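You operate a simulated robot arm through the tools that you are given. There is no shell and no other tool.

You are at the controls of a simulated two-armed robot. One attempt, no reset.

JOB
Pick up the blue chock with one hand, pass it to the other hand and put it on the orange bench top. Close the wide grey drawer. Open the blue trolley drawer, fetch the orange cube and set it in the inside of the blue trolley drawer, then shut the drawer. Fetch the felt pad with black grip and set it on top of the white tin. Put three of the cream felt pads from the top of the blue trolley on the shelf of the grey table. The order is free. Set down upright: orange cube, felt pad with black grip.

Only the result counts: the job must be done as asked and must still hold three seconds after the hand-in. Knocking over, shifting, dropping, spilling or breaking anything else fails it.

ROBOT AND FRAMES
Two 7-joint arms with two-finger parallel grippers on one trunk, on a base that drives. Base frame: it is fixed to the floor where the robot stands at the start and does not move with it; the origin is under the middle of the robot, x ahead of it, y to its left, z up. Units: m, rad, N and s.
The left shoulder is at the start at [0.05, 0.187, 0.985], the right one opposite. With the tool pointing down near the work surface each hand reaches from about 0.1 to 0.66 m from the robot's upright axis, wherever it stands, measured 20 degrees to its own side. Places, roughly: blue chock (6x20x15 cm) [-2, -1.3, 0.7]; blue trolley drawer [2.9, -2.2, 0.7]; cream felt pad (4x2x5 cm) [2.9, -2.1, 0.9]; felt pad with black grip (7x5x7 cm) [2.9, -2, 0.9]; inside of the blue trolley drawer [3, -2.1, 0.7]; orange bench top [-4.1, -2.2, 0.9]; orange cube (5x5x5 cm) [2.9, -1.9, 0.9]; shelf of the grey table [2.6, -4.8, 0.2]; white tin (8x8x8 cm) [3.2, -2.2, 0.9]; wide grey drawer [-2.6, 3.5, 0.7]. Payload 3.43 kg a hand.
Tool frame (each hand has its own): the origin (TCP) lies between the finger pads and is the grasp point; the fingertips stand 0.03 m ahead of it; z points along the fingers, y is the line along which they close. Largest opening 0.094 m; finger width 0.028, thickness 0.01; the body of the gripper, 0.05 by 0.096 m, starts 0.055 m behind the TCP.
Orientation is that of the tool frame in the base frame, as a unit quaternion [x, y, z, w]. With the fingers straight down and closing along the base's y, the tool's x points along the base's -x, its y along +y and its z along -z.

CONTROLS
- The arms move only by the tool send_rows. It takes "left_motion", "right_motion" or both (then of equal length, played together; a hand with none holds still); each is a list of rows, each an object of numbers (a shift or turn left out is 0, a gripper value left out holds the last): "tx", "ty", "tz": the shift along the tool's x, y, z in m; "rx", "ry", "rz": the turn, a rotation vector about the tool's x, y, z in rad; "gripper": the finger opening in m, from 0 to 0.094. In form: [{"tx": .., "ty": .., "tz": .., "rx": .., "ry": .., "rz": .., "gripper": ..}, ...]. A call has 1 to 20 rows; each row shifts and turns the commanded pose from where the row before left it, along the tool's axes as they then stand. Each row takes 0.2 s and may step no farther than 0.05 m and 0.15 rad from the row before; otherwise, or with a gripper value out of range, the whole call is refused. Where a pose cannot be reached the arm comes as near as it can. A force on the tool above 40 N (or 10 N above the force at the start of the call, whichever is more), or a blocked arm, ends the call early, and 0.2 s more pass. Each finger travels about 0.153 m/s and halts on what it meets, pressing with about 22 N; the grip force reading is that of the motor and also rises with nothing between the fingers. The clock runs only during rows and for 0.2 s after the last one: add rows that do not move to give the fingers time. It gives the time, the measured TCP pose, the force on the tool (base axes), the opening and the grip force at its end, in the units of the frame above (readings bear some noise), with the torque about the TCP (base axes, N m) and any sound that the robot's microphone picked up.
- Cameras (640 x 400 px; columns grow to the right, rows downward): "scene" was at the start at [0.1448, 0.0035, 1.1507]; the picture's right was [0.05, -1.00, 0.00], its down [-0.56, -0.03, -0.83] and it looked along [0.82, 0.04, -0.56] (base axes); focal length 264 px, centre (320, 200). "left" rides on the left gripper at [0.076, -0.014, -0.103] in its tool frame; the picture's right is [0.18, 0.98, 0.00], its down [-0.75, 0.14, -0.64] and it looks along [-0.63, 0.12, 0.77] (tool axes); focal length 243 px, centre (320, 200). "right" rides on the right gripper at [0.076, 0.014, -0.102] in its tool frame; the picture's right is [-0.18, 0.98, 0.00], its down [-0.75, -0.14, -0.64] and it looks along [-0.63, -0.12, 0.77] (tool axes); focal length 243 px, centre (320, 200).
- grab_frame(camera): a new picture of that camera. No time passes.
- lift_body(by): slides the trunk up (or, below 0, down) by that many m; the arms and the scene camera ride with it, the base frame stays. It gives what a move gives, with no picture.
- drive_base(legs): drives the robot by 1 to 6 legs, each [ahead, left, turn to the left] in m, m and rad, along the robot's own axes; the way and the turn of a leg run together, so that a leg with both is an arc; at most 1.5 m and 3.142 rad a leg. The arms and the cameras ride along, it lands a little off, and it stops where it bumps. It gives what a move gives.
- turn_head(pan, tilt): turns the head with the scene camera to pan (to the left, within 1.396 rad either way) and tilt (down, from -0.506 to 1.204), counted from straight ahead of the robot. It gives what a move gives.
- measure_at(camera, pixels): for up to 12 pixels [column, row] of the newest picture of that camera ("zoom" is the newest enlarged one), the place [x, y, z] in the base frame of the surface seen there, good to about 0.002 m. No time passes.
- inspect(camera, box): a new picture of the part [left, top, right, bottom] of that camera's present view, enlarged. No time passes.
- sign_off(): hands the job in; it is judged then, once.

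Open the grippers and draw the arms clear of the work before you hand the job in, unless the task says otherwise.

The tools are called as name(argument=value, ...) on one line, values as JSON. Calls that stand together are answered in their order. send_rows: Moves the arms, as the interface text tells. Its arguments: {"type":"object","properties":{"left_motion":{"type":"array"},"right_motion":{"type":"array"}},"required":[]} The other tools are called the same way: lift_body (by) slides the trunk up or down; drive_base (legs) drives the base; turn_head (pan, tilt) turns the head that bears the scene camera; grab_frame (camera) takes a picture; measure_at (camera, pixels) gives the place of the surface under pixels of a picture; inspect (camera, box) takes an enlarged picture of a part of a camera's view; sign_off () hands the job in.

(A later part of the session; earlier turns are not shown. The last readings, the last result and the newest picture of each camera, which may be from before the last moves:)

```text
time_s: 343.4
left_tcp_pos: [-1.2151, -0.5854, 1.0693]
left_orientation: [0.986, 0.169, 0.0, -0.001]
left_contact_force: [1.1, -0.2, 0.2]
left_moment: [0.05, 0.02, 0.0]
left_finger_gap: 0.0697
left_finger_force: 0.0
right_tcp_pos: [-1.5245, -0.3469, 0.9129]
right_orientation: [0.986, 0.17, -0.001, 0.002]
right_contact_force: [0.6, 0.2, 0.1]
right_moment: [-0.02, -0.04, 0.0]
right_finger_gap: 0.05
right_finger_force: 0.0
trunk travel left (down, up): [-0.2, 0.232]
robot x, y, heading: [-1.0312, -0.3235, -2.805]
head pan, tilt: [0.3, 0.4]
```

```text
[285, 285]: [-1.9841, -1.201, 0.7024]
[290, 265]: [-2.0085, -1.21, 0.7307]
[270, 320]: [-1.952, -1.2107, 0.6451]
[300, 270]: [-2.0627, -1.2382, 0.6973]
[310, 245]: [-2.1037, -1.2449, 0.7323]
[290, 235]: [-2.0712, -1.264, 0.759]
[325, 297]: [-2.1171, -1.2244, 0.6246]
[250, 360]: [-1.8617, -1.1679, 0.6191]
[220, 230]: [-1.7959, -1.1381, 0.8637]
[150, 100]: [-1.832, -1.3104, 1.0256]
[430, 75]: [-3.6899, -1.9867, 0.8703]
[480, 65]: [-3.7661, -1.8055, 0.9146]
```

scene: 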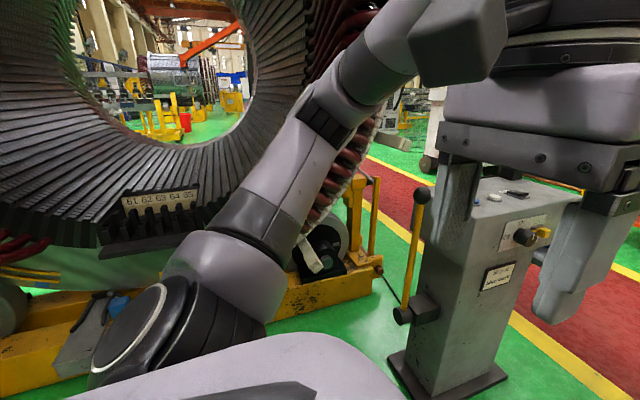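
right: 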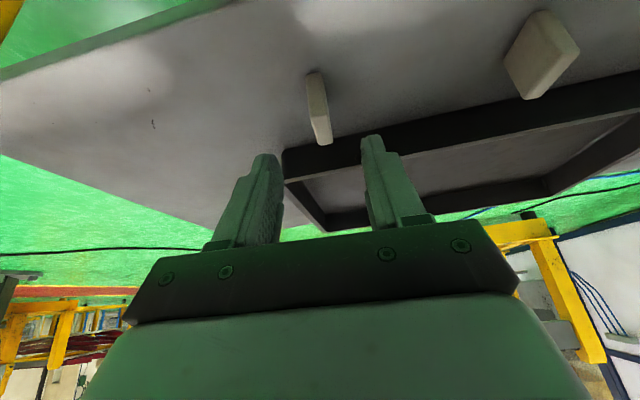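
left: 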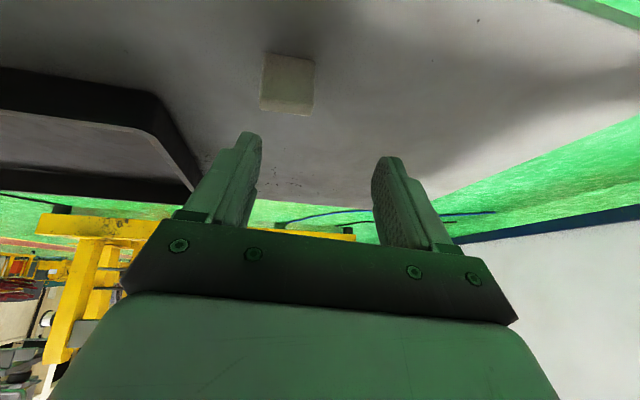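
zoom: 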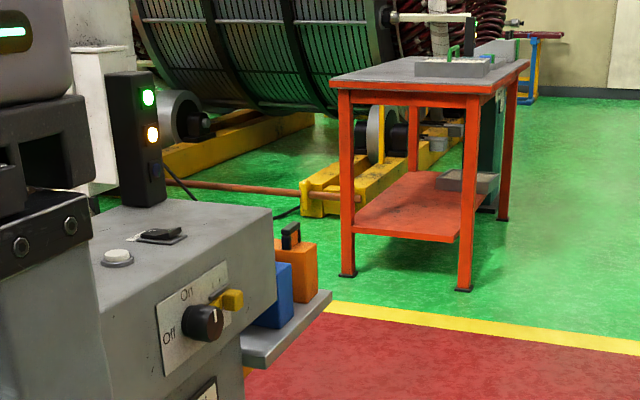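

The chock is at about (-2.0,-1.21). I drive past the console and turn to face the shelf from the north.

drive_base(legs=[[1.0, -0.14, 0], [0, 0, 1.1]])

turn_head(pan=0.0, tilt=0.55)

grab_frame(camera="scene")

```text
time_s: 351.4
left_tcp_pos: [-1.8559, -0.8008, 1.0704]
left_orientation: [0.75, 0.662, 0.0, 0.0]
left_contact_force: [0.4, 0.6, 0.4]
left_moment: [0.0, 0.0, -0.03]
left_finger_gap: 0.0699
left_finger_force: 0.1
right_tcp_pos: [-2.2066, -0.9719, 0.9132]
right_orientation: [0.75, 0.662, 0.0, 0.002]
right_contact_force: [0.1, 0.0, 0.6]
right_moment: [0.01, 0.0, -0.03]
right_finger_gap: 0.0499
right_finger_force: 0.1
trunk travel left (down, up): [-0.2, 0.232]
robot x, y, heading: [-2.0084, -0.5147, -1.694]
head pan, tilt: [0.3, 0.4]
```

```text
time_s: 352.2
left_tcp_pos: [-1.8555, -0.8002, 1.069]
left_orientation: [0.75, 0.662, 0.0, 0.0]
left_contact_force: [-0.5, 0.8, -0.4]
left_moment: [0.0, 0.01, 0.0]
left_finger_gap: 0.0699
left_finger_force: 0.1
right_tcp_pos: [-2.2073, -0.9713, 0.9126]
right_orientation: [0.749, 0.662, 0.0, 0.002]
right_contact_force: [-0.4, -0.4, -0.1]
right_moment: [-0.02, 0.01, 0.01]
right_finger_gap: 0.0502
right_finger_force: 0.1
trunk travel left (down, up): [-0.2, 0.232]
robot x, y, heading: [-2.0078, -0.5156, -1.693]
head pan, tilt: [0.0, 0.55]
```

```text
taken
```

scene: 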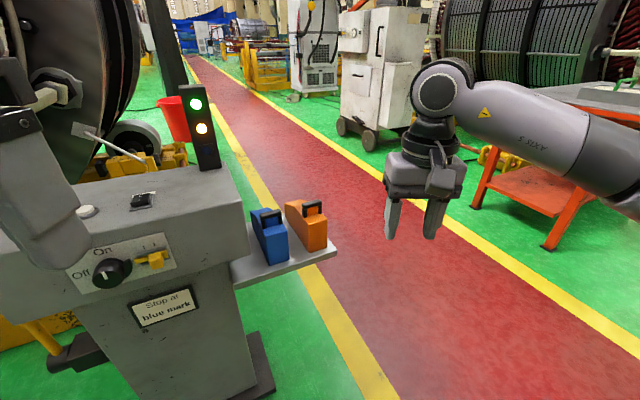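

The blue chock with a black handle is at (270,235) beside the orange one. I zoom in and measure.

inspect(camera="scene", box=[220, 180, 348, 290])

measure_at(camera="scene", pixels=[[270, 262], [288, 252], [272, 240], [252, 212], [268, 222], [280, 215], [240, 265], [330, 252], [245, 240], [225, 170], [312, 245], [268, 283]])

```text
3.64 times, centred on (284, 235) of scene
```

zoom: 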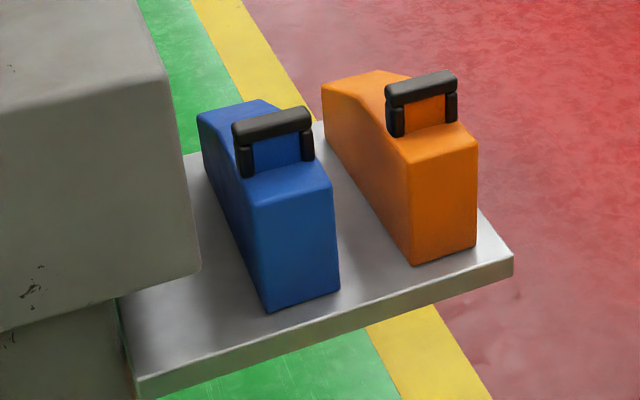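

```text
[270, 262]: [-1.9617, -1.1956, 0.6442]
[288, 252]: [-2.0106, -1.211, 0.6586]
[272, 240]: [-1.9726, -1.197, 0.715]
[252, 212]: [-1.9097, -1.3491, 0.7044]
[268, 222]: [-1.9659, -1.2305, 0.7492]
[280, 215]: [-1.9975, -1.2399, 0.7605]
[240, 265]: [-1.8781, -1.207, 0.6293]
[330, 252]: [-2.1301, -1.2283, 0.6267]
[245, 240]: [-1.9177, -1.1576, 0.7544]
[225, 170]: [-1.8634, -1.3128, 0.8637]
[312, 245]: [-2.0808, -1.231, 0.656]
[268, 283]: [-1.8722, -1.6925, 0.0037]
```

The chock's front face spans (-1.958,-1.194) to (-2.012,-1.211); its yaw heading is about -1.27 and it stands on z 0.625 beside the console. I align the base with it, placing it before the left arm.

drive_base(legs=[[0, 0, 0.427], [0.18, -0.33, 0]])

turn_head(pan=0.3, tilt=0.75)

grab_frame(camera="scene")

```text
time_s: 356.9
left_tcp_pos: [-2.0097, -0.9812, 1.0698]
left_orientation: [0.591, 0.807, 0.001, 0.0]
left_contact_force: [-0.3, 0.7, 0.5]
left_moment: [-0.03, 0.0, 0.05]
left_finger_gap: 0.0701
left_finger_force: 0.0
right_tcp_pos: [-2.259, -1.2824, 0.9113]
right_orientation: [0.59, 0.808, 0.001, 0.002]
right_contact_force: [0.1, -0.3, -0.4]
right_moment: [-0.01, -0.01, -0.03]
right_finger_gap: 0.05
right_finger_force: 0.0
trunk travel left (down, up): [-0.2, 0.232]
robot x, y, heading: [-2.2691, -0.7865, -1.264]
head pan, tilt: [0.0, 0.55]
```

```text
time_s: 357.7
left_tcp_pos: [-2.0109, -0.9808, 1.0694]
left_orientation: [0.591, 0.807, -0.001, 0.0]
left_contact_force: [-0.4, -0.5, -0.5]
left_moment: [-0.01, 0.02, 0.03]
left_finger_gap: 0.0699
left_finger_force: 0.1
right_tcp_pos: [-2.2589, -1.2829, 0.9113]
right_orientation: [0.591, 0.807, 0.002, 0.002]
right_contact_force: [0.5, -0.2, 0.8]
right_moment: [0.0, 0.0, -0.05]
right_finger_gap: 0.0502
right_finger_force: 0.2
trunk travel left (down, up): [-0.2, 0.232]
robot x, y, heading: [-2.267, -0.7881, -1.263]
head pan, tilt: [0.3, 0.75]
```

```text
taken
```

scene: 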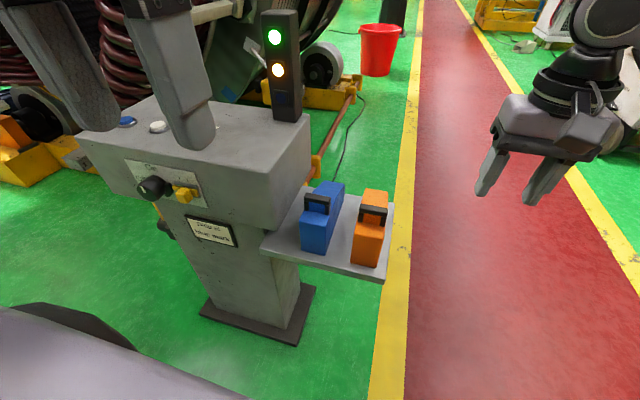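

inspect(camera="scene", box=[270, 160, 410, 290])

measure_at(camera="scene", pixels=[[304, 245], [326, 250], [304, 222], [328, 225], [318, 213], [320, 200], [330, 188], [345, 186], [356, 262], [310, 205], [275, 240], [312, 180]])

```text
3.08 times, centred on (340, 225) of scene
```

zoom: 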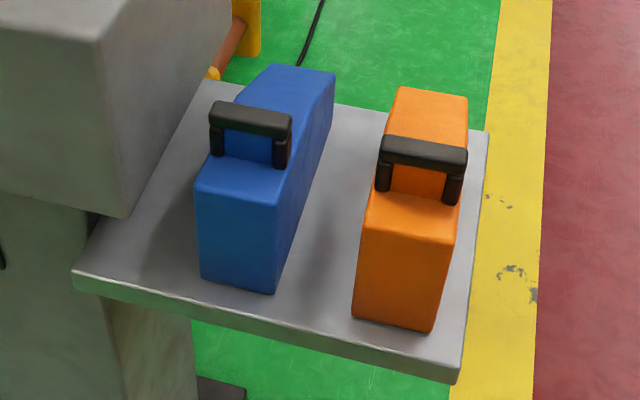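

```text
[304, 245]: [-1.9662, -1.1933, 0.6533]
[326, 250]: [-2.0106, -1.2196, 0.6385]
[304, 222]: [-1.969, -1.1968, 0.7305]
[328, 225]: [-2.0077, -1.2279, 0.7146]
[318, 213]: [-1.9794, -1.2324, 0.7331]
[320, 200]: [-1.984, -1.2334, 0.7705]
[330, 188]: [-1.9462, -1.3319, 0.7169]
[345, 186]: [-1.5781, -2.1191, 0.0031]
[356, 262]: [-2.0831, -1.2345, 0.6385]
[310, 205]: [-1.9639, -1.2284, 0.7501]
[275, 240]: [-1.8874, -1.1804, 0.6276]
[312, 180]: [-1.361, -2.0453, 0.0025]
```

measure_at(camera="zoom", pixels=[[200, 190], [272, 205], [205, 272], [270, 287], [240, 178], [215, 112], [285, 122], [250, 110], [272, 70], [330, 78], [300, 90], [255, 145]])

```text
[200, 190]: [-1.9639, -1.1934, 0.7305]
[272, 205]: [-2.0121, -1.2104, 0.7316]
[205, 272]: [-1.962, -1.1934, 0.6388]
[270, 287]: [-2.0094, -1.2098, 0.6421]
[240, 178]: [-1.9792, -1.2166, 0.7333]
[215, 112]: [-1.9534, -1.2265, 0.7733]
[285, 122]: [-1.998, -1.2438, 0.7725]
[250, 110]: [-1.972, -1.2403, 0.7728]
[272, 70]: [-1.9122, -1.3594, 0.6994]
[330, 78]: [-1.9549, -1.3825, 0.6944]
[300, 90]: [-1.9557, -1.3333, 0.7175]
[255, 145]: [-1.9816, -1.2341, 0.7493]
```

The left forearm would foul the console slab and light tower, so the right hand shall pick and the left receive. I shift the base left so the chock lies before the right arm.

drive_base(legs=[[0.05, 0.262, 0.013]])

turn_head(pan=-0.2, tilt=0.85)

grab_frame(camera="scene")

grab_frame(camera="right")

```text
time_s: 360.6
left_tcp_pos: [-1.7404, -0.9449, 1.0713]
left_orientation: [0.586, 0.81, 0.0, 0.0]
left_contact_force: [-0.5, 1.0, 0.4]
left_moment: [0.01, 0.0, -0.01]
left_finger_gap: 0.0701
left_finger_force: 0.0
right_tcp_pos: [-1.9842, -1.2492, 0.9123]
right_orientation: [0.585, 0.811, 0.002, 0.001]
right_contact_force: [0.1, 0.1, 0.0]
right_moment: [-0.02, -0.01, 0.0]
right_finger_gap: 0.0501
right_finger_force: 0.1
trunk travel left (down, up): [-0.2, 0.232]
robot x, y, heading: [-2.0008, -0.7527, -1.255]
head pan, tilt: [0.3, 0.75]
```

```text
time_s: 361.6
left_tcp_pos: [-1.7409, -0.945, 1.0702]
left_orientation: [0.586, 0.81, -0.001, 0.0]
left_contact_force: [-0.2, 1.2, -0.9]
left_moment: [0.01, 0.01, 0.0]
left_finger_gap: 0.0699
left_finger_force: 0.1
right_tcp_pos: [-1.9848, -1.2502, 0.9118]
right_orientation: [0.585, 0.811, 0.001, 0.002]
right_contact_force: [-0.8, 0.3, -0.2]
right_moment: [-0.02, 0.01, 0.01]
right_finger_gap: 0.0498
right_finger_force: 0.0
trunk travel left (down, up): [-0.2, 0.232]
robot x, y, heading: [-2.0014, -0.754, -1.251]
head pan, tilt: [-0.201, 0.85]
```

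```text
taken
```

scene: 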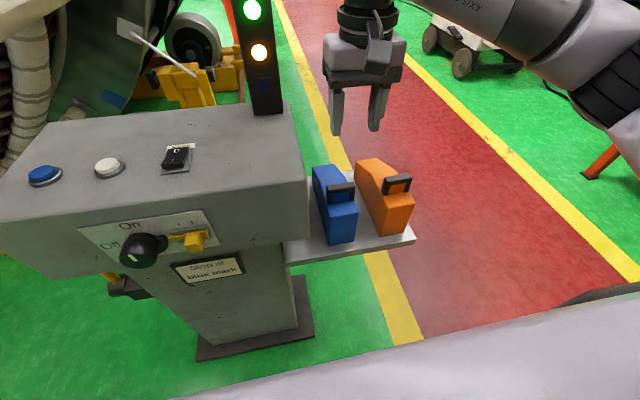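

```text
taken
```

right: 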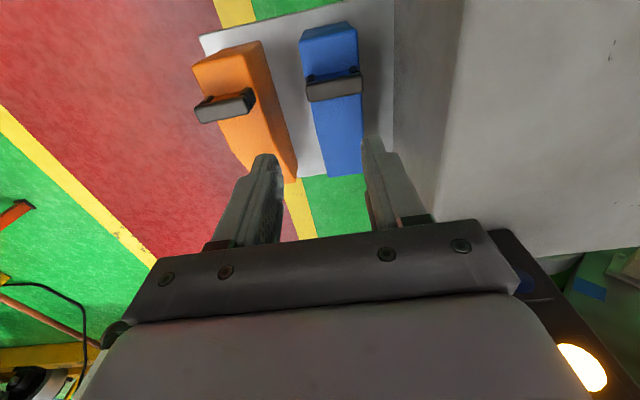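

The right wrist camera gives a fine top view of the chock at (332,100). I measure its outline there.

measure_at(camera="right", pixels=[[304, 42], [354, 38], [312, 90], [358, 84], [335, 88], [318, 125], [358, 125], [325, 168], [358, 168], [340, 145], [330, 60], [400, 100]])

```text
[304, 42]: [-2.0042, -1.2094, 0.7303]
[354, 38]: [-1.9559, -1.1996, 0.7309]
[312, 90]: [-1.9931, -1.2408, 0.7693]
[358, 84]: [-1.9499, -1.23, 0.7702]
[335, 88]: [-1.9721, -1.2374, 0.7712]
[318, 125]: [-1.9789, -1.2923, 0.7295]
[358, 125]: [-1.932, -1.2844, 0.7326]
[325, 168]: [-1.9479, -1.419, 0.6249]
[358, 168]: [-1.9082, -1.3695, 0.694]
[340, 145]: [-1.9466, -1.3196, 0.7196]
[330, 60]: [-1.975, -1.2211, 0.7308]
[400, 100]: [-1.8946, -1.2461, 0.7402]
```

Grip point: (-1.957,-1.286), just behind the handle. I open to 0.085, align and go down most of the way.

send_rows(right_motion=[{"tx": -0.0427, "ty": 0.0152, "gripper": 0.085}, {}, {"tz": 0.04}, {"tz": 0.04}, {"tz": 0.04}, {"tz": 0.02}, {}])

grab_frame(camera="right")

inspect(camera="scene", box=[240, 60, 480, 260])

```text
time_s: 363.2
left_tcp_pos: [-1.7401, -0.9439, 1.0689]
left_orientation: [0.585, 0.811, 0.0, 0.0]
left_contact_force: [-0.4, -0.4, -0.1]
left_moment: [0.0, 0.0, 0.0]
left_finger_gap: 0.0699
left_finger_force: 0.1
right_tcp_pos: [-1.956, -1.2852, 0.7712]
right_orientation: [0.584, 0.812, 0.001, 0.002]
right_contact_force: [0.0, -0.4, -0.5]
right_moment: [-0.03, -0.02, 0.02]
right_finger_gap: 0.085
right_finger_force: 0.0
trunk travel left (down, up): [-0.2, 0.232]
robot x, y, heading: [-2.0026, -0.7524, -1.251]
head pan, tilt: [-0.201, 0.85]
```

```text
taken
```

right: 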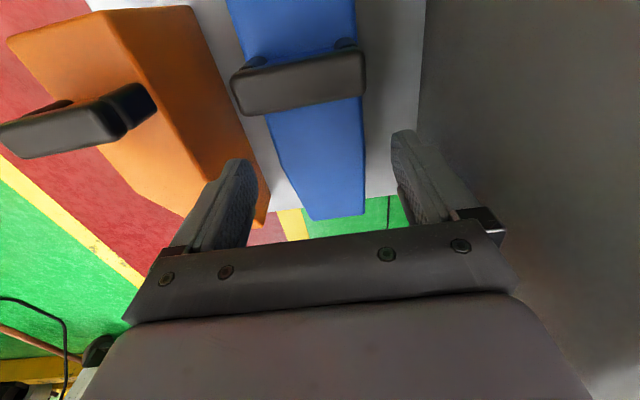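

```text
2.00 times, centred on (360, 160) of scene
```

zoom: 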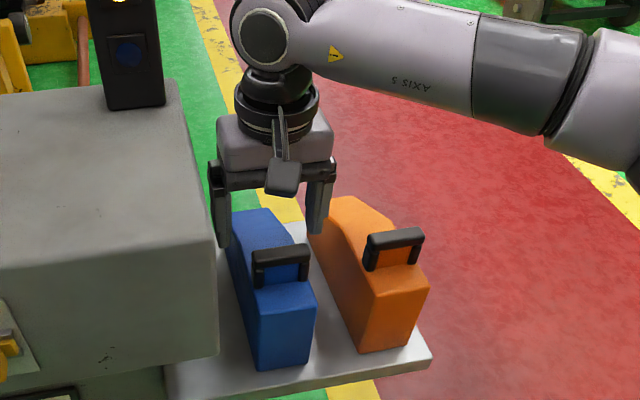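

Fingers straddle the chock well. I check the height of the wrist camera over the chock's handle before the last 6 cm.

measure_at(camera="zoom", pixels=[[283, 190], [275, 185], [292, 180], [283, 165], [280, 255], [260, 262], [220, 235], [322, 215]])

```text
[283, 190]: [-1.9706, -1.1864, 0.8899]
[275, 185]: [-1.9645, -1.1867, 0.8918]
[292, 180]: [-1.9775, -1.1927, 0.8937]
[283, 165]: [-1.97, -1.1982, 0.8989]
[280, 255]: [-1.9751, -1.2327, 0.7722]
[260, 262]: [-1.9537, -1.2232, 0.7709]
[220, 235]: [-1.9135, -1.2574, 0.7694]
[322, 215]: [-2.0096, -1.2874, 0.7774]
```

The camera stays 5 cm above the handle even at the end. I descend to z 0.70 and grip.

send_rows(right_motion=[{"tz": 0.035}, {"tz": 0.02}, {"tz": 0.015}, {"gripper": 0.06}, {"gripper": 0.04}, {}, {}, {"tz": -0.015}, {"tz": -0.02}, {}])

grab_frame(camera="right")

```text
time_s: 365.4
left_tcp_pos: [-1.74, -0.9451, 1.0694]
left_orientation: [0.585, 0.811, 0.001, 0.001]
left_contact_force: [0.6, 0.5, 0.0]
left_moment: [0.01, 0.01, -0.02]
left_finger_gap: 0.07
left_finger_force: 0.0
right_tcp_pos: [-1.9566, -1.2837, 0.7371]
right_orientation: [0.585, 0.811, 0.002, 0.002]
right_contact_force: [0.2, -0.1, -5.3]
right_moment: [-0.01, 0.0, 0.01]
right_finger_gap: 0.0644
right_finger_force: 21.4
trunk travel left (down, up): [-0.2, 0.232]
robot x, y, heading: [-2.0008, -0.7535, -1.256]
head pan, tilt: [-0.201, 0.85]
```

```text
taken
```

right: 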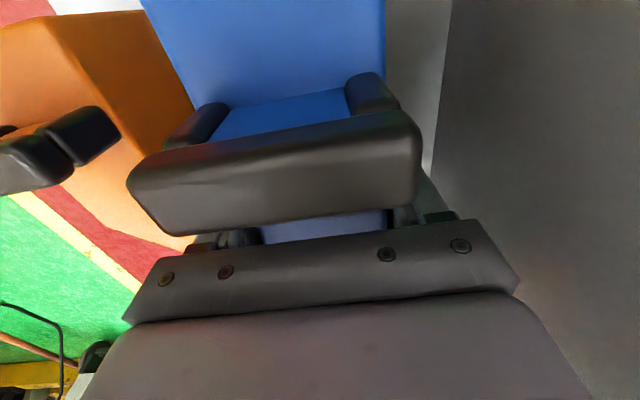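

The chock is lifted, weight about 5.3 N, with nearly no moment. I lift it straight up and back the base away from the console.

send_rows(right_motion=[{"tz": -0.04}, {"tz": -0.04}, {"tz": -0.04}, {"tz": -0.04}, {"tz": -0.04}, {"tz": -0.03}, {}])

drive_base(legs=[[-0.3, -0.1, 0]])

turn_head(pan=0.0, tilt=0.55)

grab_frame(camera="scene")

```text
time_s: 367.0
left_tcp_pos: [-1.7403, -0.9445, 1.0704]
left_orientation: [0.586, 0.81, 0.001, 0.0]
left_contact_force: [0.1, 0.8, -0.9]
left_moment: [0.0, 0.0, -0.03]
left_finger_gap: 0.07
left_finger_force: 0.1
right_tcp_pos: [-1.9568, -1.287, 0.9648]
right_orientation: [0.584, 0.812, 0.001, 0.001]
right_contact_force: [-0.7, -0.4, -5.6]
right_moment: [-0.05, 0.0, -0.01]
right_finger_gap: 0.0645
right_finger_force: 21.3
trunk travel left (down, up): [-0.2, 0.232]
robot x, y, heading: [-2.0032, -0.7517, -1.252]
head pan, tilt: [-0.201, 0.85]
```

```text
time_s: 369.1
left_tcp_pos: [-1.9293, -0.6934, 1.0696]
left_orientation: [0.585, 0.811, 0.001, 0.0]
left_contact_force: [-0.5, 0.4, -0.8]
left_moment: [-0.02, 0.02, -0.02]
left_finger_gap: 0.0699
left_finger_force: 0.0
right_tcp_pos: [-2.1444, -1.0356, 0.9665]
right_orientation: [0.584, 0.812, 0.001, 0.002]
right_contact_force: [0.3, 0.6, -5.5]
right_moment: [0.04, -0.01, 0.0]
right_finger_gap: 0.0646
right_finger_force: 22.1
trunk travel left (down, up): [-0.2, 0.232]
robot x, y, heading: [-2.1898, -0.5015, -1.253]
head pan, tilt: [-0.201, 0.85]
```

```text
time_s: 369.9
left_tcp_pos: [-1.9295, -0.6931, 1.0689]
left_orientation: [0.584, 0.812, 0.0, 0.0]
left_contact_force: [0.1, -0.2, 1.3]
left_moment: [-0.01, 0.0, 0.0]
left_finger_gap: 0.07
left_finger_force: 0.0
right_tcp_pos: [-2.1426, -1.0355, 0.9657]
right_orientation: [0.584, 0.812, 0.001, 0.001]
right_contact_force: [0.1, 0.0, -5.2]
right_moment: [0.02, -0.02, 0.02]
right_finger_gap: 0.0644
right_finger_force: 22.3
trunk travel left (down, up): [-0.2, 0.232]
robot x, y, heading: [-2.188, -0.5016, -1.253]
head pan, tilt: [0.0, 0.55]
```

```text
taken
```

scene: 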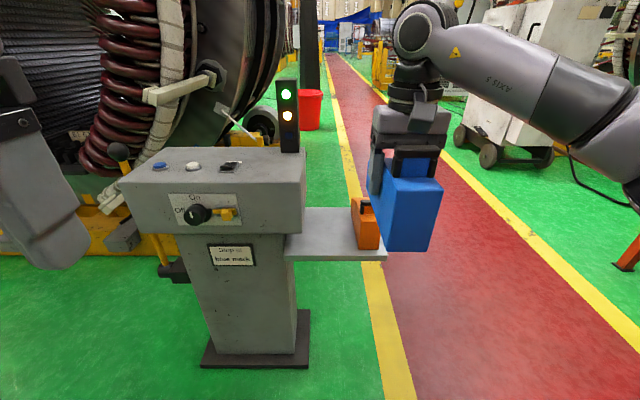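

The chock hangs level in the right hand. I bring it to the middle, and move the left hand forward and pitch it to 60° for receiving from the near end.

send_rows(right_motion=[{"ty": 0.025, "tx": -0.008}, {"ty": 0.025, "tx": -0.008}, {"ty": 0.025, "tx": -0.008}, {"ty": 0.025, "tx": -0.006}, {}, {}, {}, {}, {}, {}, {}, {}, {}, {}], left_motion=[{"tx": -0.038, "gripper": 0.09}, {"tx": -0.038}, {"tx": -0.038}, {"tx": -0.038}, {"tx": -0.03}, {"ry": -0.131}, {"ry": -0.131}, {"ry": -0.131}, {"ry": -0.131}, {"ry": -0.131}, {"ry": -0.131}, {"ry": -0.131}, {"ry": -0.131}, {}])

turn_head(pan=0.0, tilt=0.6)

grab_frame(camera="scene")

```text
time_s: 372.9
left_tcp_pos: [-1.8708, -0.8663, 1.0704]
left_orientation: [0.505, 0.703, -0.292, 0.407]
left_contact_force: [-0.3, -0.5, 0.5]
left_moment: [0.0, -0.02, 0.03]
left_finger_gap: 0.0901
left_finger_force: 0.0
right_tcp_pos: [-2.039, -1.0321, 0.9665]
right_orientation: [0.584, 0.811, 0.001, 0.001]
right_contact_force: [-0.1, -0.8, -4.5]
right_moment: [0.0, 0.0, 0.0]
right_finger_gap: 0.0645
right_finger_force: 22.3
trunk travel left (down, up): [-0.2, 0.232]
robot x, y, heading: [-2.1891, -0.4986, -1.248]
head pan, tilt: [0.0, 0.55]
```

```text
time_s: 373.5
left_tcp_pos: [-1.8707, -0.8654, 1.0691]
left_orientation: [0.506, 0.702, -0.293, 0.407]
left_contact_force: [-0.7, 0.3, 0.2]
left_moment: [0.01, 0.0, 0.0]
left_finger_gap: 0.0898
left_finger_force: 0.1
right_tcp_pos: [-2.039, -1.0325, 0.9662]
right_orientation: [0.584, 0.812, 0.001, 0.0]
right_contact_force: [0.8, 0.5, -6.0]
right_moment: [-0.02, -0.01, -0.01]
right_finger_gap: 0.0643
right_finger_force: 22.4
trunk travel left (down, up): [-0.2, 0.232]
robot x, y, heading: [-2.1898, -0.5009, -1.252]
head pan, tilt: [0.0, 0.6]
```

```text
taken
```

scene: 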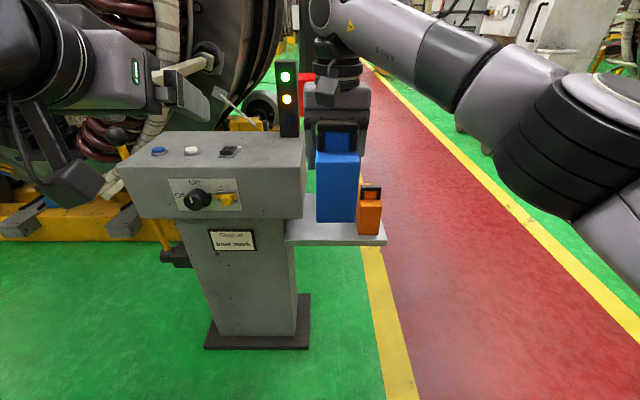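

measure_at(camera="scene", pixels=[[319, 168], [355, 170], [319, 216], [354, 216], [337, 190], [337, 126], [337, 160]])

```text
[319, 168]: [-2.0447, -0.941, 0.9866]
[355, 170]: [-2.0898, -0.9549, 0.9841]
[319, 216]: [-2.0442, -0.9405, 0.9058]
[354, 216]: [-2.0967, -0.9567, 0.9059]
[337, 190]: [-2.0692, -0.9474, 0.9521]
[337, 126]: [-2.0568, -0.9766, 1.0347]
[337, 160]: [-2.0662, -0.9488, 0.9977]
```

The near face is centred at (-2.068,-0.948). I move the left hand behind it in line with the chock.

send_rows(left_motion=[{"tx": 0.0365, "tz": -0.009}, {"tx": 0.0365, "tz": -0.009}, {"ty": -0.0426}, {"ty": -0.0426}, {"ty": -0.0426}, {"ty": -0.0426}, {"ty": -0.0426}, {}])

grab_frame(camera="left")

grab_frame(camera="scene")

```text
time_s: 375.3
left_tcp_pos: [-2.0907, -0.8848, 1.0149]
left_orientation: [0.506, 0.702, -0.292, 0.406]
left_contact_force: [-0.4, 0.2, 0.2]
left_moment: [-0.01, 0.01, 0.02]
left_finger_gap: 0.09
left_finger_force: 0.1
right_tcp_pos: [-2.0396, -1.0326, 0.9662]
right_orientation: [0.584, 0.812, 0.001, 0.001]
right_contact_force: [0.0, -0.3, -4.8]
right_moment: [0.05, 0.01, -0.01]
right_finger_gap: 0.0646
right_finger_force: 21.5
trunk travel left (down, up): [-0.2, 0.232]
robot x, y, heading: [-2.1872, -0.5041, -1.251]
head pan, tilt: [0.0, 0.6]
```

```text
taken
```

left: 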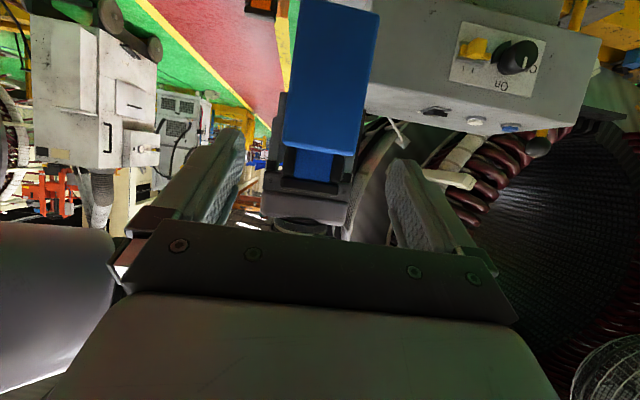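

```text
taken
```

scene: 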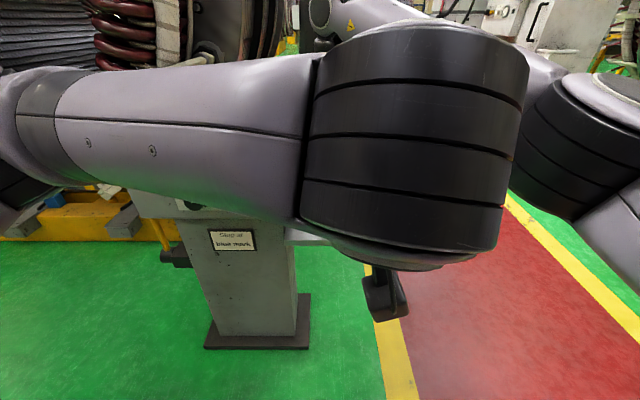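

The chock's near end is centred between the left fingers' line. I advance along the tool axis in two stages.

send_rows(left_motion=[{"tz": 0.03}, {"tz": 0.03}, {"tz": 0.02}, {}])

grab_frame(camera="left")

```text
time_s: 376.3
left_tcp_pos: [-2.0667, -0.9513, 0.976]
left_orientation: [0.506, 0.702, -0.292, 0.407]
left_contact_force: [0.0, -0.3, 0.1]
left_moment: [0.03, -0.02, 0.01]
left_finger_gap: 0.0898
left_finger_force: 0.1
right_tcp_pos: [-2.0379, -1.0318, 0.965]
right_orientation: [0.584, 0.812, 0.002, 0.001]
right_contact_force: [-0.3, 0.4, -4.6]
right_moment: [-0.01, -0.01, -0.02]
right_finger_gap: 0.0644
right_finger_force: 22.3
trunk travel left (down, up): [-0.2, 0.232]
robot x, y, heading: [-2.19, -0.5027, -1.25]
head pan, tilt: [0.0, 0.6]
```

```text
taken
```

left: 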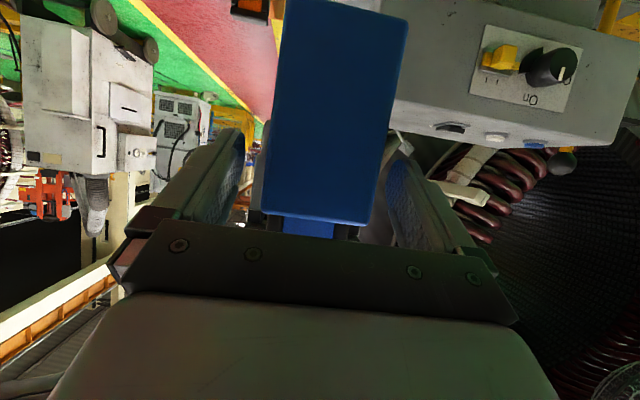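

The block lies between the fingers. I advance 3 cm more and close the left gripper on the near end.

send_rows(left_motion=[{"tz": 0.015}, {"tz": 0.015}, {}, {"gripper": 0.07}, {"gripper": 0.05}, {}, {}, {}])

grab_frame(camera="left")

```text
time_s: 378.1
left_tcp_pos: [-2.0585, -0.9744, 0.9596]
left_orientation: [0.506, 0.702, -0.292, 0.407]
left_contact_force: [2.9, -0.1, -0.6]
left_moment: [0.15, -0.22, -0.1]
left_finger_gap: 0.0646
left_finger_force: 21.5
right_tcp_pos: [-2.0405, -1.0317, 0.9653]
right_orientation: [0.584, 0.812, 0.001, 0.001]
right_contact_force: [-3.7, 0.2, -4.7]
right_moment: [-0.1, 0.25, 0.32]
right_finger_gap: 0.0643
right_finger_force: 21.7
trunk travel left (down, up): [-0.2, 0.232]
robot x, y, heading: [-2.189, -0.5045, -1.248]
head pan, tilt: [0.0, 0.6]
```

```text
taken
```

left: 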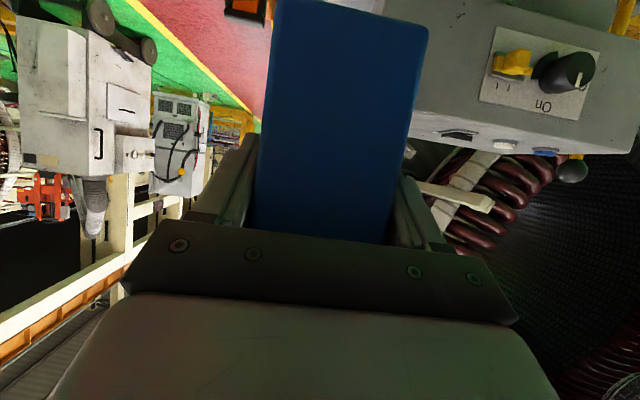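

Both hands hold it. The right hand now opens and rises straight up.

send_rows(right_motion=[{"gripper": 0.075}, {"gripper": 0.09}, {}, {}, {"tz": -0.02}, {"tz": -0.03}, {"tz": -0.03}, {"tz": -0.03}, {}])

grab_frame(camera="left")

grab_frame(camera="right")

```text
time_s: 380.1
left_tcp_pos: [-2.0592, -0.9757, 0.9611]
left_orientation: [0.506, 0.703, -0.291, 0.406]
left_contact_force: [0.0, 0.2, 0.7]
left_moment: [0.33, 0.12, 0.02]
left_finger_gap: 0.0646
left_finger_force: 21.9
right_tcp_pos: [-2.053, -1.0175, 1.0519]
right_orientation: [0.584, 0.812, 0.001, 0.002]
right_contact_force: [-0.6, -0.3, -1.4]
right_moment: [-0.03, -0.01, 0.0]
right_finger_gap: 0.09
right_finger_force: 0.1
right hand out of reach, approached as far as the arm can: row 6, 7, 8
trunk travel left (down, up): [-0.2, 0.232]
robot x, y, heading: [-2.1886, -0.5001, -1.252]
head pan, tilt: [0.0, 0.6]
```

```text
taken
```

left: 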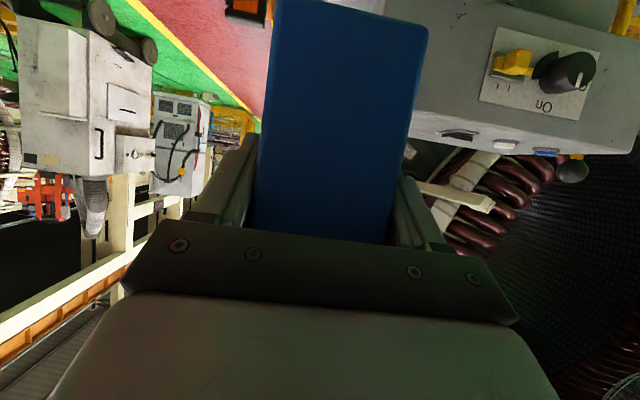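

```text
taken
```

right: 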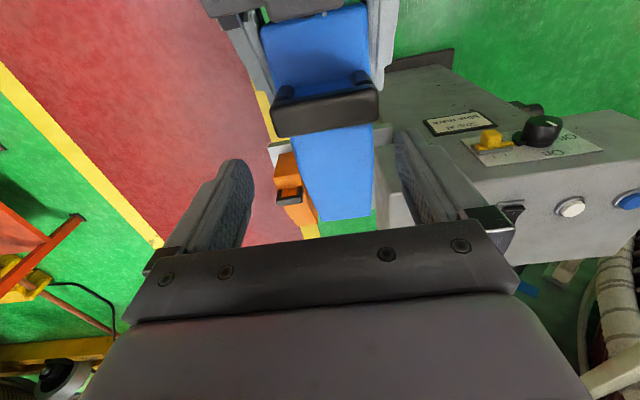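

The block hangs from the left hand. I move the right hand forward a bit, then to its own side and away.

send_rows(right_motion=[{"tx": -0.03}, {"tx": -0.02, "tz": -0.01}, {"ty": -0.04}, {"ty": -0.04}, {"ty": -0.04}, {"ty": -0.04}, {"ty": -0.04}, {}])

grab_frame(camera="right")

grab_frame(camera="scene")

```text
time_s: 381.9
left_tcp_pos: [-2.0586, -0.9751, 0.9606]
left_orientation: [0.507, 0.702, -0.292, 0.405]
left_contact_force: [1.0, 0.3, -0.2]
left_moment: [0.3, 0.09, 0.04]
left_finger_gap: 0.0644
left_finger_force: 21.9
right_tcp_pos: [-2.252, -1.0947, 1.0433]
right_orientation: [0.583, 0.812, 0.001, 0.001]
right_contact_force: [0.6, -0.4, -0.2]
right_moment: [-0.03, 0.03, -0.02]
right_finger_gap: 0.09
right_finger_force: 0.0
right hand out of reach, approached as far as the arm can: row 1, 2
trunk travel left (down, up): [-0.2, 0.232]
robot x, y, heading: [-2.1887, -0.5003, -1.252]
head pan, tilt: [0.0, 0.6]
```

```text
taken
```

right: 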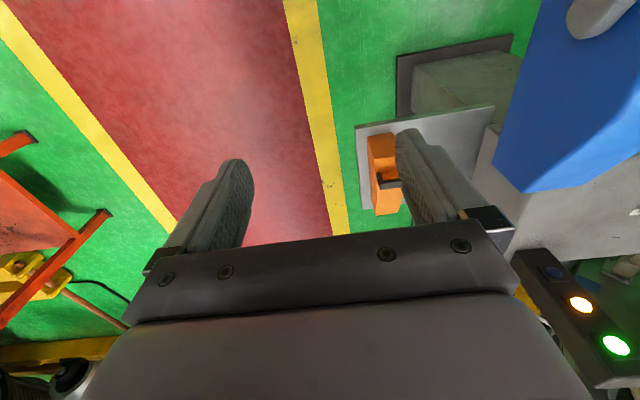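

```text
taken
```

scene: 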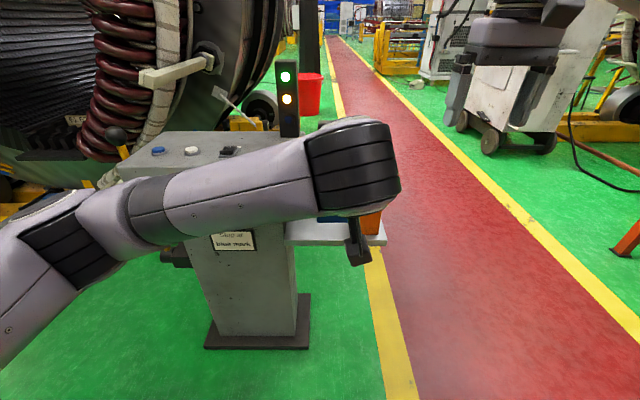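

The chock is now in the left hand alone. I sidestep west and turn toward the orange bench.

drive_base(legs=[[0, -0.4, 0], [0, 0, -1.2]])

turn_head(pan=0.0, tilt=0.4)

grab_frame(camera="scene")

grab_frame(camera="left")

```text
time_s: 388.9
left_tcp_pos: [-2.9557, -0.9255, 0.9603]
left_orientation: [0.813, 0.299, -0.469, 0.172]
left_contact_force: [-0.7, 0.7, -1.0]
left_moment: [0.22, -0.27, -0.02]
left_finger_gap: 0.0645
left_finger_force: 22.1
right_tcp_pos: [-3.1393, -0.7915, 1.0432]
right_orientation: [0.938, 0.346, 0.001, 0.002]
right_contact_force: [0.4, 0.5, 0.1]
right_moment: [0.03, -0.01, -0.01]
right_finger_gap: 0.09
right_finger_force: 0.0
trunk travel left (down, up): [-0.2, 0.232]
robot x, y, heading: [-2.5642, -0.6298, -2.44]
head pan, tilt: [0.0, 0.6]
```

```text
time_s: 389.6
left_tcp_pos: [-2.9542, -0.9266, 0.9594]
left_orientation: [0.813, 0.298, -0.469, 0.172]
left_contact_force: [1.0, 0.1, 1.0]
left_moment: [0.2, -0.25, 0.02]
left_finger_gap: 0.0645
left_finger_force: 21.8
right_tcp_pos: [-3.1376, -0.791, 1.0431]
right_orientation: [0.938, 0.346, -0.001, 0.002]
right_contact_force: [0.4, -0.5, 0.1]
right_moment: [0.01, 0.0, 0.03]
right_finger_gap: 0.0901
right_finger_force: 0.0
trunk travel left (down, up): [-0.2, 0.232]
robot x, y, heading: [-2.5687, -0.6247, -2.436]
head pan, tilt: [0.0, 0.4]
```

```text
taken
```

scene: 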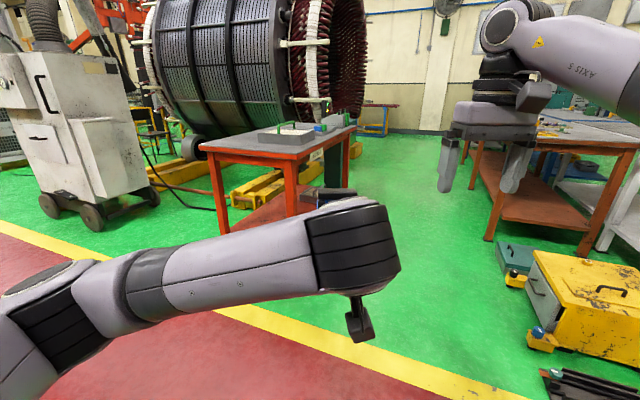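

```text
taken
```

left: 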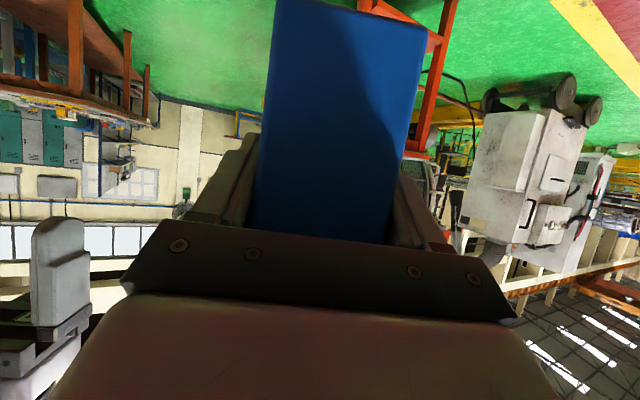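

The bench with orange legs stands at (270,150) with a tray on it. I zoom and measure.

inspect(camera="scene", box=[180, 90, 380, 215])

measure_at(camera="scene", pixels=[[205, 143], [293, 158], [350, 130], [245, 145], [280, 133], [285, 145], [315, 128], [225, 235], [335, 112], [265, 125], [540, 250], [510, 260]])

```text
3.20 times, centred on (280, 152) of scene
```

zoom: 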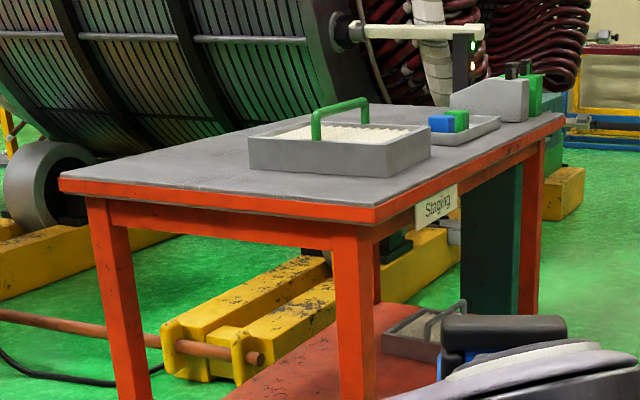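

```text
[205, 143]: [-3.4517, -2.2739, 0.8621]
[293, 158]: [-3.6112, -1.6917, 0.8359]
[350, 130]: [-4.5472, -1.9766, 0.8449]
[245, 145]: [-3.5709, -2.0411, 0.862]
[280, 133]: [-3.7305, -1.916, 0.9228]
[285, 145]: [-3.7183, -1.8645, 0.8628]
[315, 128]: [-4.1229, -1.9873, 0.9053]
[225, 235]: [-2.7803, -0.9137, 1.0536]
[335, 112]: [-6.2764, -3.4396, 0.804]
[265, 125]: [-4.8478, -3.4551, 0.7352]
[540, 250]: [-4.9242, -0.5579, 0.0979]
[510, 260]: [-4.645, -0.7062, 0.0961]
```

The "Staging" bench top is at z 0.862, with free space near its close end and left side. I measure the free area around the sand tray.

measure_at(camera="zoom", pixels=[[250, 172], [412, 180], [430, 160], [150, 170], [65, 183], [370, 208], [250, 130], [200, 145], [320, 190], [240, 125], [560, 118], [330, 112]])

```text
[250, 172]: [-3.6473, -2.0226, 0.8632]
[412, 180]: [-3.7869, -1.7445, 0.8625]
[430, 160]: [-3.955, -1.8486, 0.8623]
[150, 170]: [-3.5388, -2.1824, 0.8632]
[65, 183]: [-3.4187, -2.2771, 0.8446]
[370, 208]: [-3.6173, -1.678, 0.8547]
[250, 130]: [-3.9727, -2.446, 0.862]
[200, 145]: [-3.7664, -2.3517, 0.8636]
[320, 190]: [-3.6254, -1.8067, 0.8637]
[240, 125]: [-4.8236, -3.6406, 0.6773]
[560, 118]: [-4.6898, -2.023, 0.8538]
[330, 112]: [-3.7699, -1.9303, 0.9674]
```

Free strip: left half of the near end (b≈0.36–0.63). I check the white cart's position near my standing place and retract the right hand.

measure_at(camera="scene", pixels=[[95, 220], [150, 200], [50, 205], [130, 130], [60, 80], [180, 175], [240, 205], [215, 200]])

send_rows(right_motion=[{"tx": 0.04}, {"tx": 0.04}, {"tx": 0.04}, {"tx": 0.04}, {"tx": 0.04}, {"tx": 0.04}, {}])

lift_body(by=0.06)

```text
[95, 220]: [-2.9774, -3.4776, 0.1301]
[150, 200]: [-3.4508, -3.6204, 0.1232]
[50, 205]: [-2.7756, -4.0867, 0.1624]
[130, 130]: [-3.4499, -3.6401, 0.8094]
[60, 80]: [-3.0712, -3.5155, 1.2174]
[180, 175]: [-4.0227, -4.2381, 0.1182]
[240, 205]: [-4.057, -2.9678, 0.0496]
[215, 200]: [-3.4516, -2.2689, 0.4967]
```

```text
time_s: 391.2
left_tcp_pos: [-2.956, -0.9266, 0.9601]
left_orientation: [0.813, 0.299, -0.469, 0.173]
left_contact_force: [0.4, -0.2, 0.0]
left_moment: [0.21, -0.25, 0.01]
left_finger_gap: 0.0645
left_finger_force: 22.4
right_tcp_pos: [-2.9567, -0.6351, 1.0428]
right_orientation: [0.938, 0.346, 0.0, 0.003]
right_contact_force: [0.2, -0.5, -0.4]
right_moment: [0.01, 0.0, -0.03]
right_finger_gap: 0.0902
right_finger_force: 0.0
trunk travel left (down, up): [-0.2, 0.232]
robot x, y, heading: [-2.5666, -0.6277, -2.438]
head pan, tilt: [0.0, 0.4]
```

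```text
time_s: 392.2
left_tcp_pos: [-2.9547, -0.9276, 1.0196]
left_orientation: [0.813, 0.298, -0.47, 0.173]
left_contact_force: [-0.7, 0.2, -5.6]
left_moment: [0.19, -0.24, 0.01]
left_finger_gap: 0.0645
left_finger_force: 21.8
right_tcp_pos: [-2.9554, -0.6344, 1.1019]
right_orientation: [0.938, 0.346, 0.001, 0.001]
right_contact_force: [-0.2, -0.4, -0.4]
right_moment: [-0.03, -0.03, 0.0]
right_finger_gap: 0.0898
right_finger_force: 0.1
trunk travel left (down, up): [-0.26, 0.172]
robot x, y, heading: [-2.5669, -0.6297, -2.44]
head pan, tilt: [0.0, 0.4]
```

The cart is far away. I drive around: first south past the console shelf, then turn to face the bench's near end.

drive_base(legs=[[0, 0, 0.728], [1.29, 0, 0], [0, 0, -1.119]])

turn_head(pan=0.0, tilt=0.6)

grab_frame(camera="scene")

grab_frame(camera="left")

```text
time_s: 403.5
left_tcp_pos: [-3.2245, -2.0342, 1.02]
left_orientation: [0.855, 0.137, -0.494, 0.079]
left_contact_force: [-0.8, -0.2, -6.2]
left_moment: [0.12, -0.29, 0.04]
left_finger_gap: 0.0646
left_finger_force: 22.5
right_tcp_pos: [-3.1164, -1.7653, 1.1021]
right_orientation: [0.987, 0.159, 0.0, 0.002]
right_contact_force: [-0.3, -0.2, -0.4]
right_moment: [0.04, 0.02, 0.03]
right_finger_gap: 0.0897
right_finger_force: 0.1
trunk travel left (down, up): [-0.26, 0.172]
robot x, y, heading: [-2.749, -1.9042, -2.821]
head pan, tilt: [0.0, 0.4]
```

```text
time_s: 404.2
left_tcp_pos: [-3.2253, -2.0351, 1.0197]
left_orientation: [0.855, 0.137, -0.494, 0.08]
left_contact_force: [0.7, -0.2, -4.9]
left_moment: [0.1, -0.31, 0.0]
left_finger_gap: 0.0643
left_finger_force: 22.0
right_tcp_pos: [-3.1157, -1.7639, 1.1025]
right_orientation: [0.987, 0.159, -0.001, 0.002]
right_contact_force: [-0.4, 0.0, -0.8]
right_moment: [-0.03, 0.01, 0.02]
right_finger_gap: 0.0899
right_finger_force: 0.1
trunk travel left (down, up): [-0.26, 0.172]
robot x, y, heading: [-2.7556, -1.9059, -2.825]
head pan, tilt: [0.0, 0.6]
```

```text
taken
```

scene: 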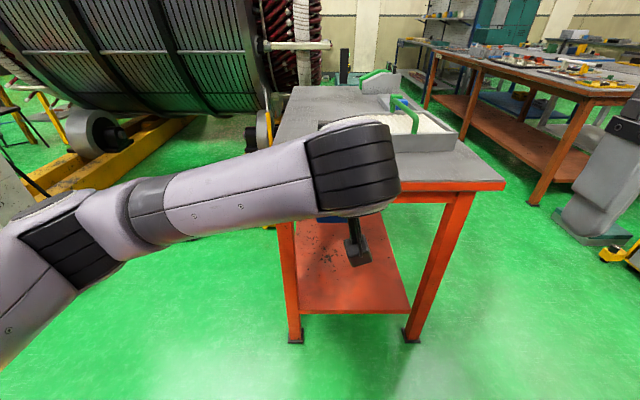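

```text
taken
```

left: 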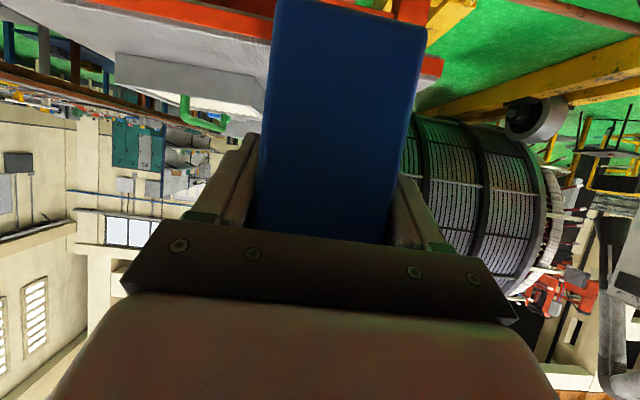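

The chock is in line (b≈0.46). I check where the tray's left side lies, using the left camera.

measure_at(camera="left", pixels=[[258, 85], [258, 105], [262, 120], [200, 95], [120, 70], [245, 45], [225, 125], [440, 65], [430, 75]])

measure_at(camera="scene", pixels=[[325, 122], [318, 128], [400, 125], [455, 140], [290, 130], [300, 105], [280, 135], [360, 90], [500, 183], [440, 183]])

```text
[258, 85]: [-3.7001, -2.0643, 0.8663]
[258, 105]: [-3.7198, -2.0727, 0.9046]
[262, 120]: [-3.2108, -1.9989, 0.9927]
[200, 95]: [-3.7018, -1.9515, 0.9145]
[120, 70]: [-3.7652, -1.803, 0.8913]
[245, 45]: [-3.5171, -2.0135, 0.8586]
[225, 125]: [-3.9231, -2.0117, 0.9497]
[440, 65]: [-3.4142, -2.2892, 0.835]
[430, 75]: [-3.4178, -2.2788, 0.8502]
```

```text
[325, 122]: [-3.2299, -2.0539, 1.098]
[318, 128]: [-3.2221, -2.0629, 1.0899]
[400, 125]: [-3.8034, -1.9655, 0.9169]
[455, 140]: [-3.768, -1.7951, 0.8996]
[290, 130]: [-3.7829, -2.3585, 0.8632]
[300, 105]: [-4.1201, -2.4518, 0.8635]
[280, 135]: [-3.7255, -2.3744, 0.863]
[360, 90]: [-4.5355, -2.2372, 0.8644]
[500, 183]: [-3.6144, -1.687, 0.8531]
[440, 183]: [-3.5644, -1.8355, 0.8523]
```

The tray's left side lies at b≤0.36 and the chock at 0.43–0.49, so it is clear. I drive forward 0.35 m over the bench.

drive_base(legs=[[0.35, 0, 0]])

grab_frame(camera="left")

grab_frame(camera="right")

grab_frame(camera="scene")

```text
time_s: 406.5
left_tcp_pos: [-3.5595, -2.1465, 1.0202]
left_orientation: [0.855, 0.138, -0.493, 0.08]
left_contact_force: [-0.1, -0.8, -5.0]
left_moment: [0.11, -0.31, 0.03]
left_finger_gap: 0.0646
left_finger_force: 22.5
right_tcp_pos: [-3.4495, -1.8743, 1.1025]
right_orientation: [0.987, 0.16, 0.0, 0.002]
right_contact_force: [0.1, 0.3, 0.5]
right_moment: [0.02, -0.02, 0.0]
right_finger_gap: 0.0898
right_finger_force: 0.0
trunk travel left (down, up): [-0.26, 0.172]
robot x, y, heading: [-3.0845, -2.0155, -2.827]
head pan, tilt: [0.0, 0.6]
```

```text
taken
```

left: 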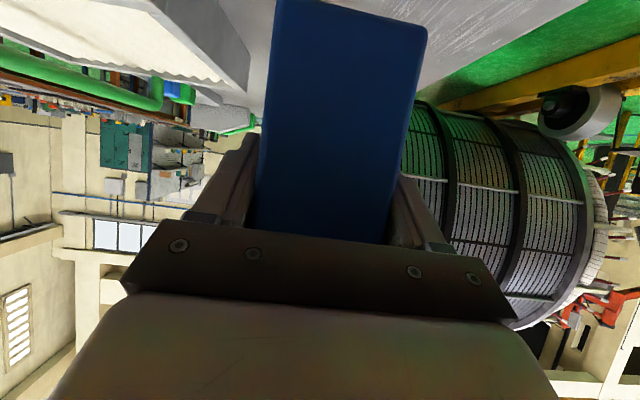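

```text
taken
```

right: 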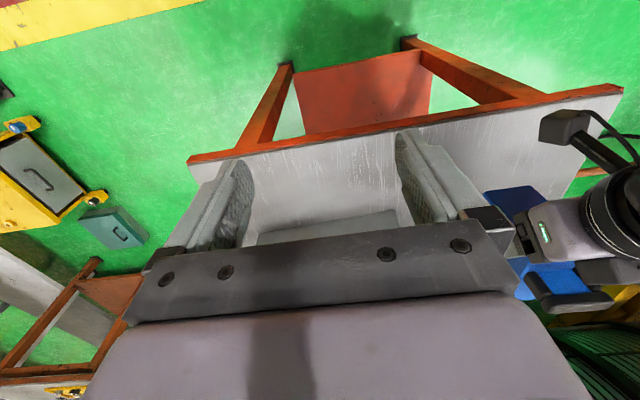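

```text
taken
```

scene: 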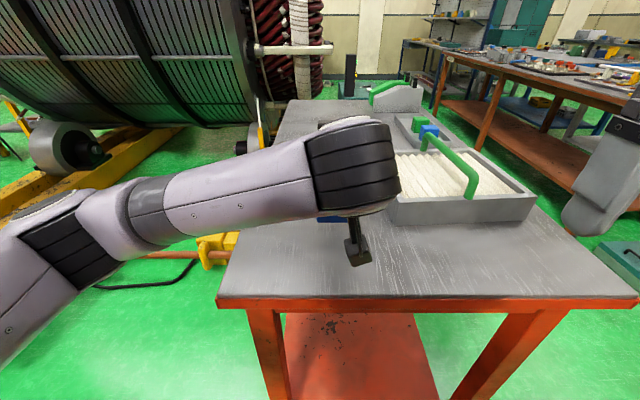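

The block is over free bench top. I lower it 7.5 cm, then in small steps to contact.

send_rows(left_motion=[{"tx": 0.026, "tz": 0.015}, {"tx": 0.026, "tz": 0.015}, {"tx": 0.013, "tz": 0.0075}, {}])

grab_frame(camera="right")

```text
time_s: 407.5
left_tcp_pos: [-3.5583, -2.1462, 0.9449]
left_orientation: [0.855, 0.139, -0.493, 0.082]
left_contact_force: [0.8, -0.5, -5.4]
left_moment: [0.1, -0.32, 0.01]
left_finger_gap: 0.0645
left_finger_force: 21.3
right_tcp_pos: [-3.4505, -1.876, 1.1026]
right_orientation: [0.987, 0.16, -0.001, 0.002]
right_contact_force: [0.2, -0.9, 0.1]
right_moment: [-0.02, 0.02, 0.03]
right_finger_gap: 0.09
right_finger_force: 0.0
trunk travel left (down, up): [-0.26, 0.172]
robot x, y, heading: [-3.083, -2.0194, -2.824]
head pan, tilt: [0.0, 0.6]
```

```text
taken
```

right: 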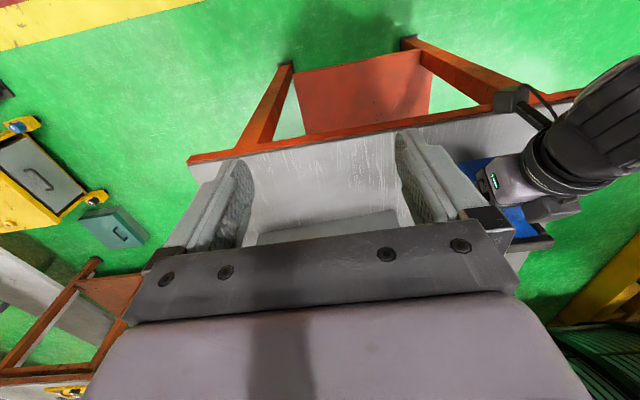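

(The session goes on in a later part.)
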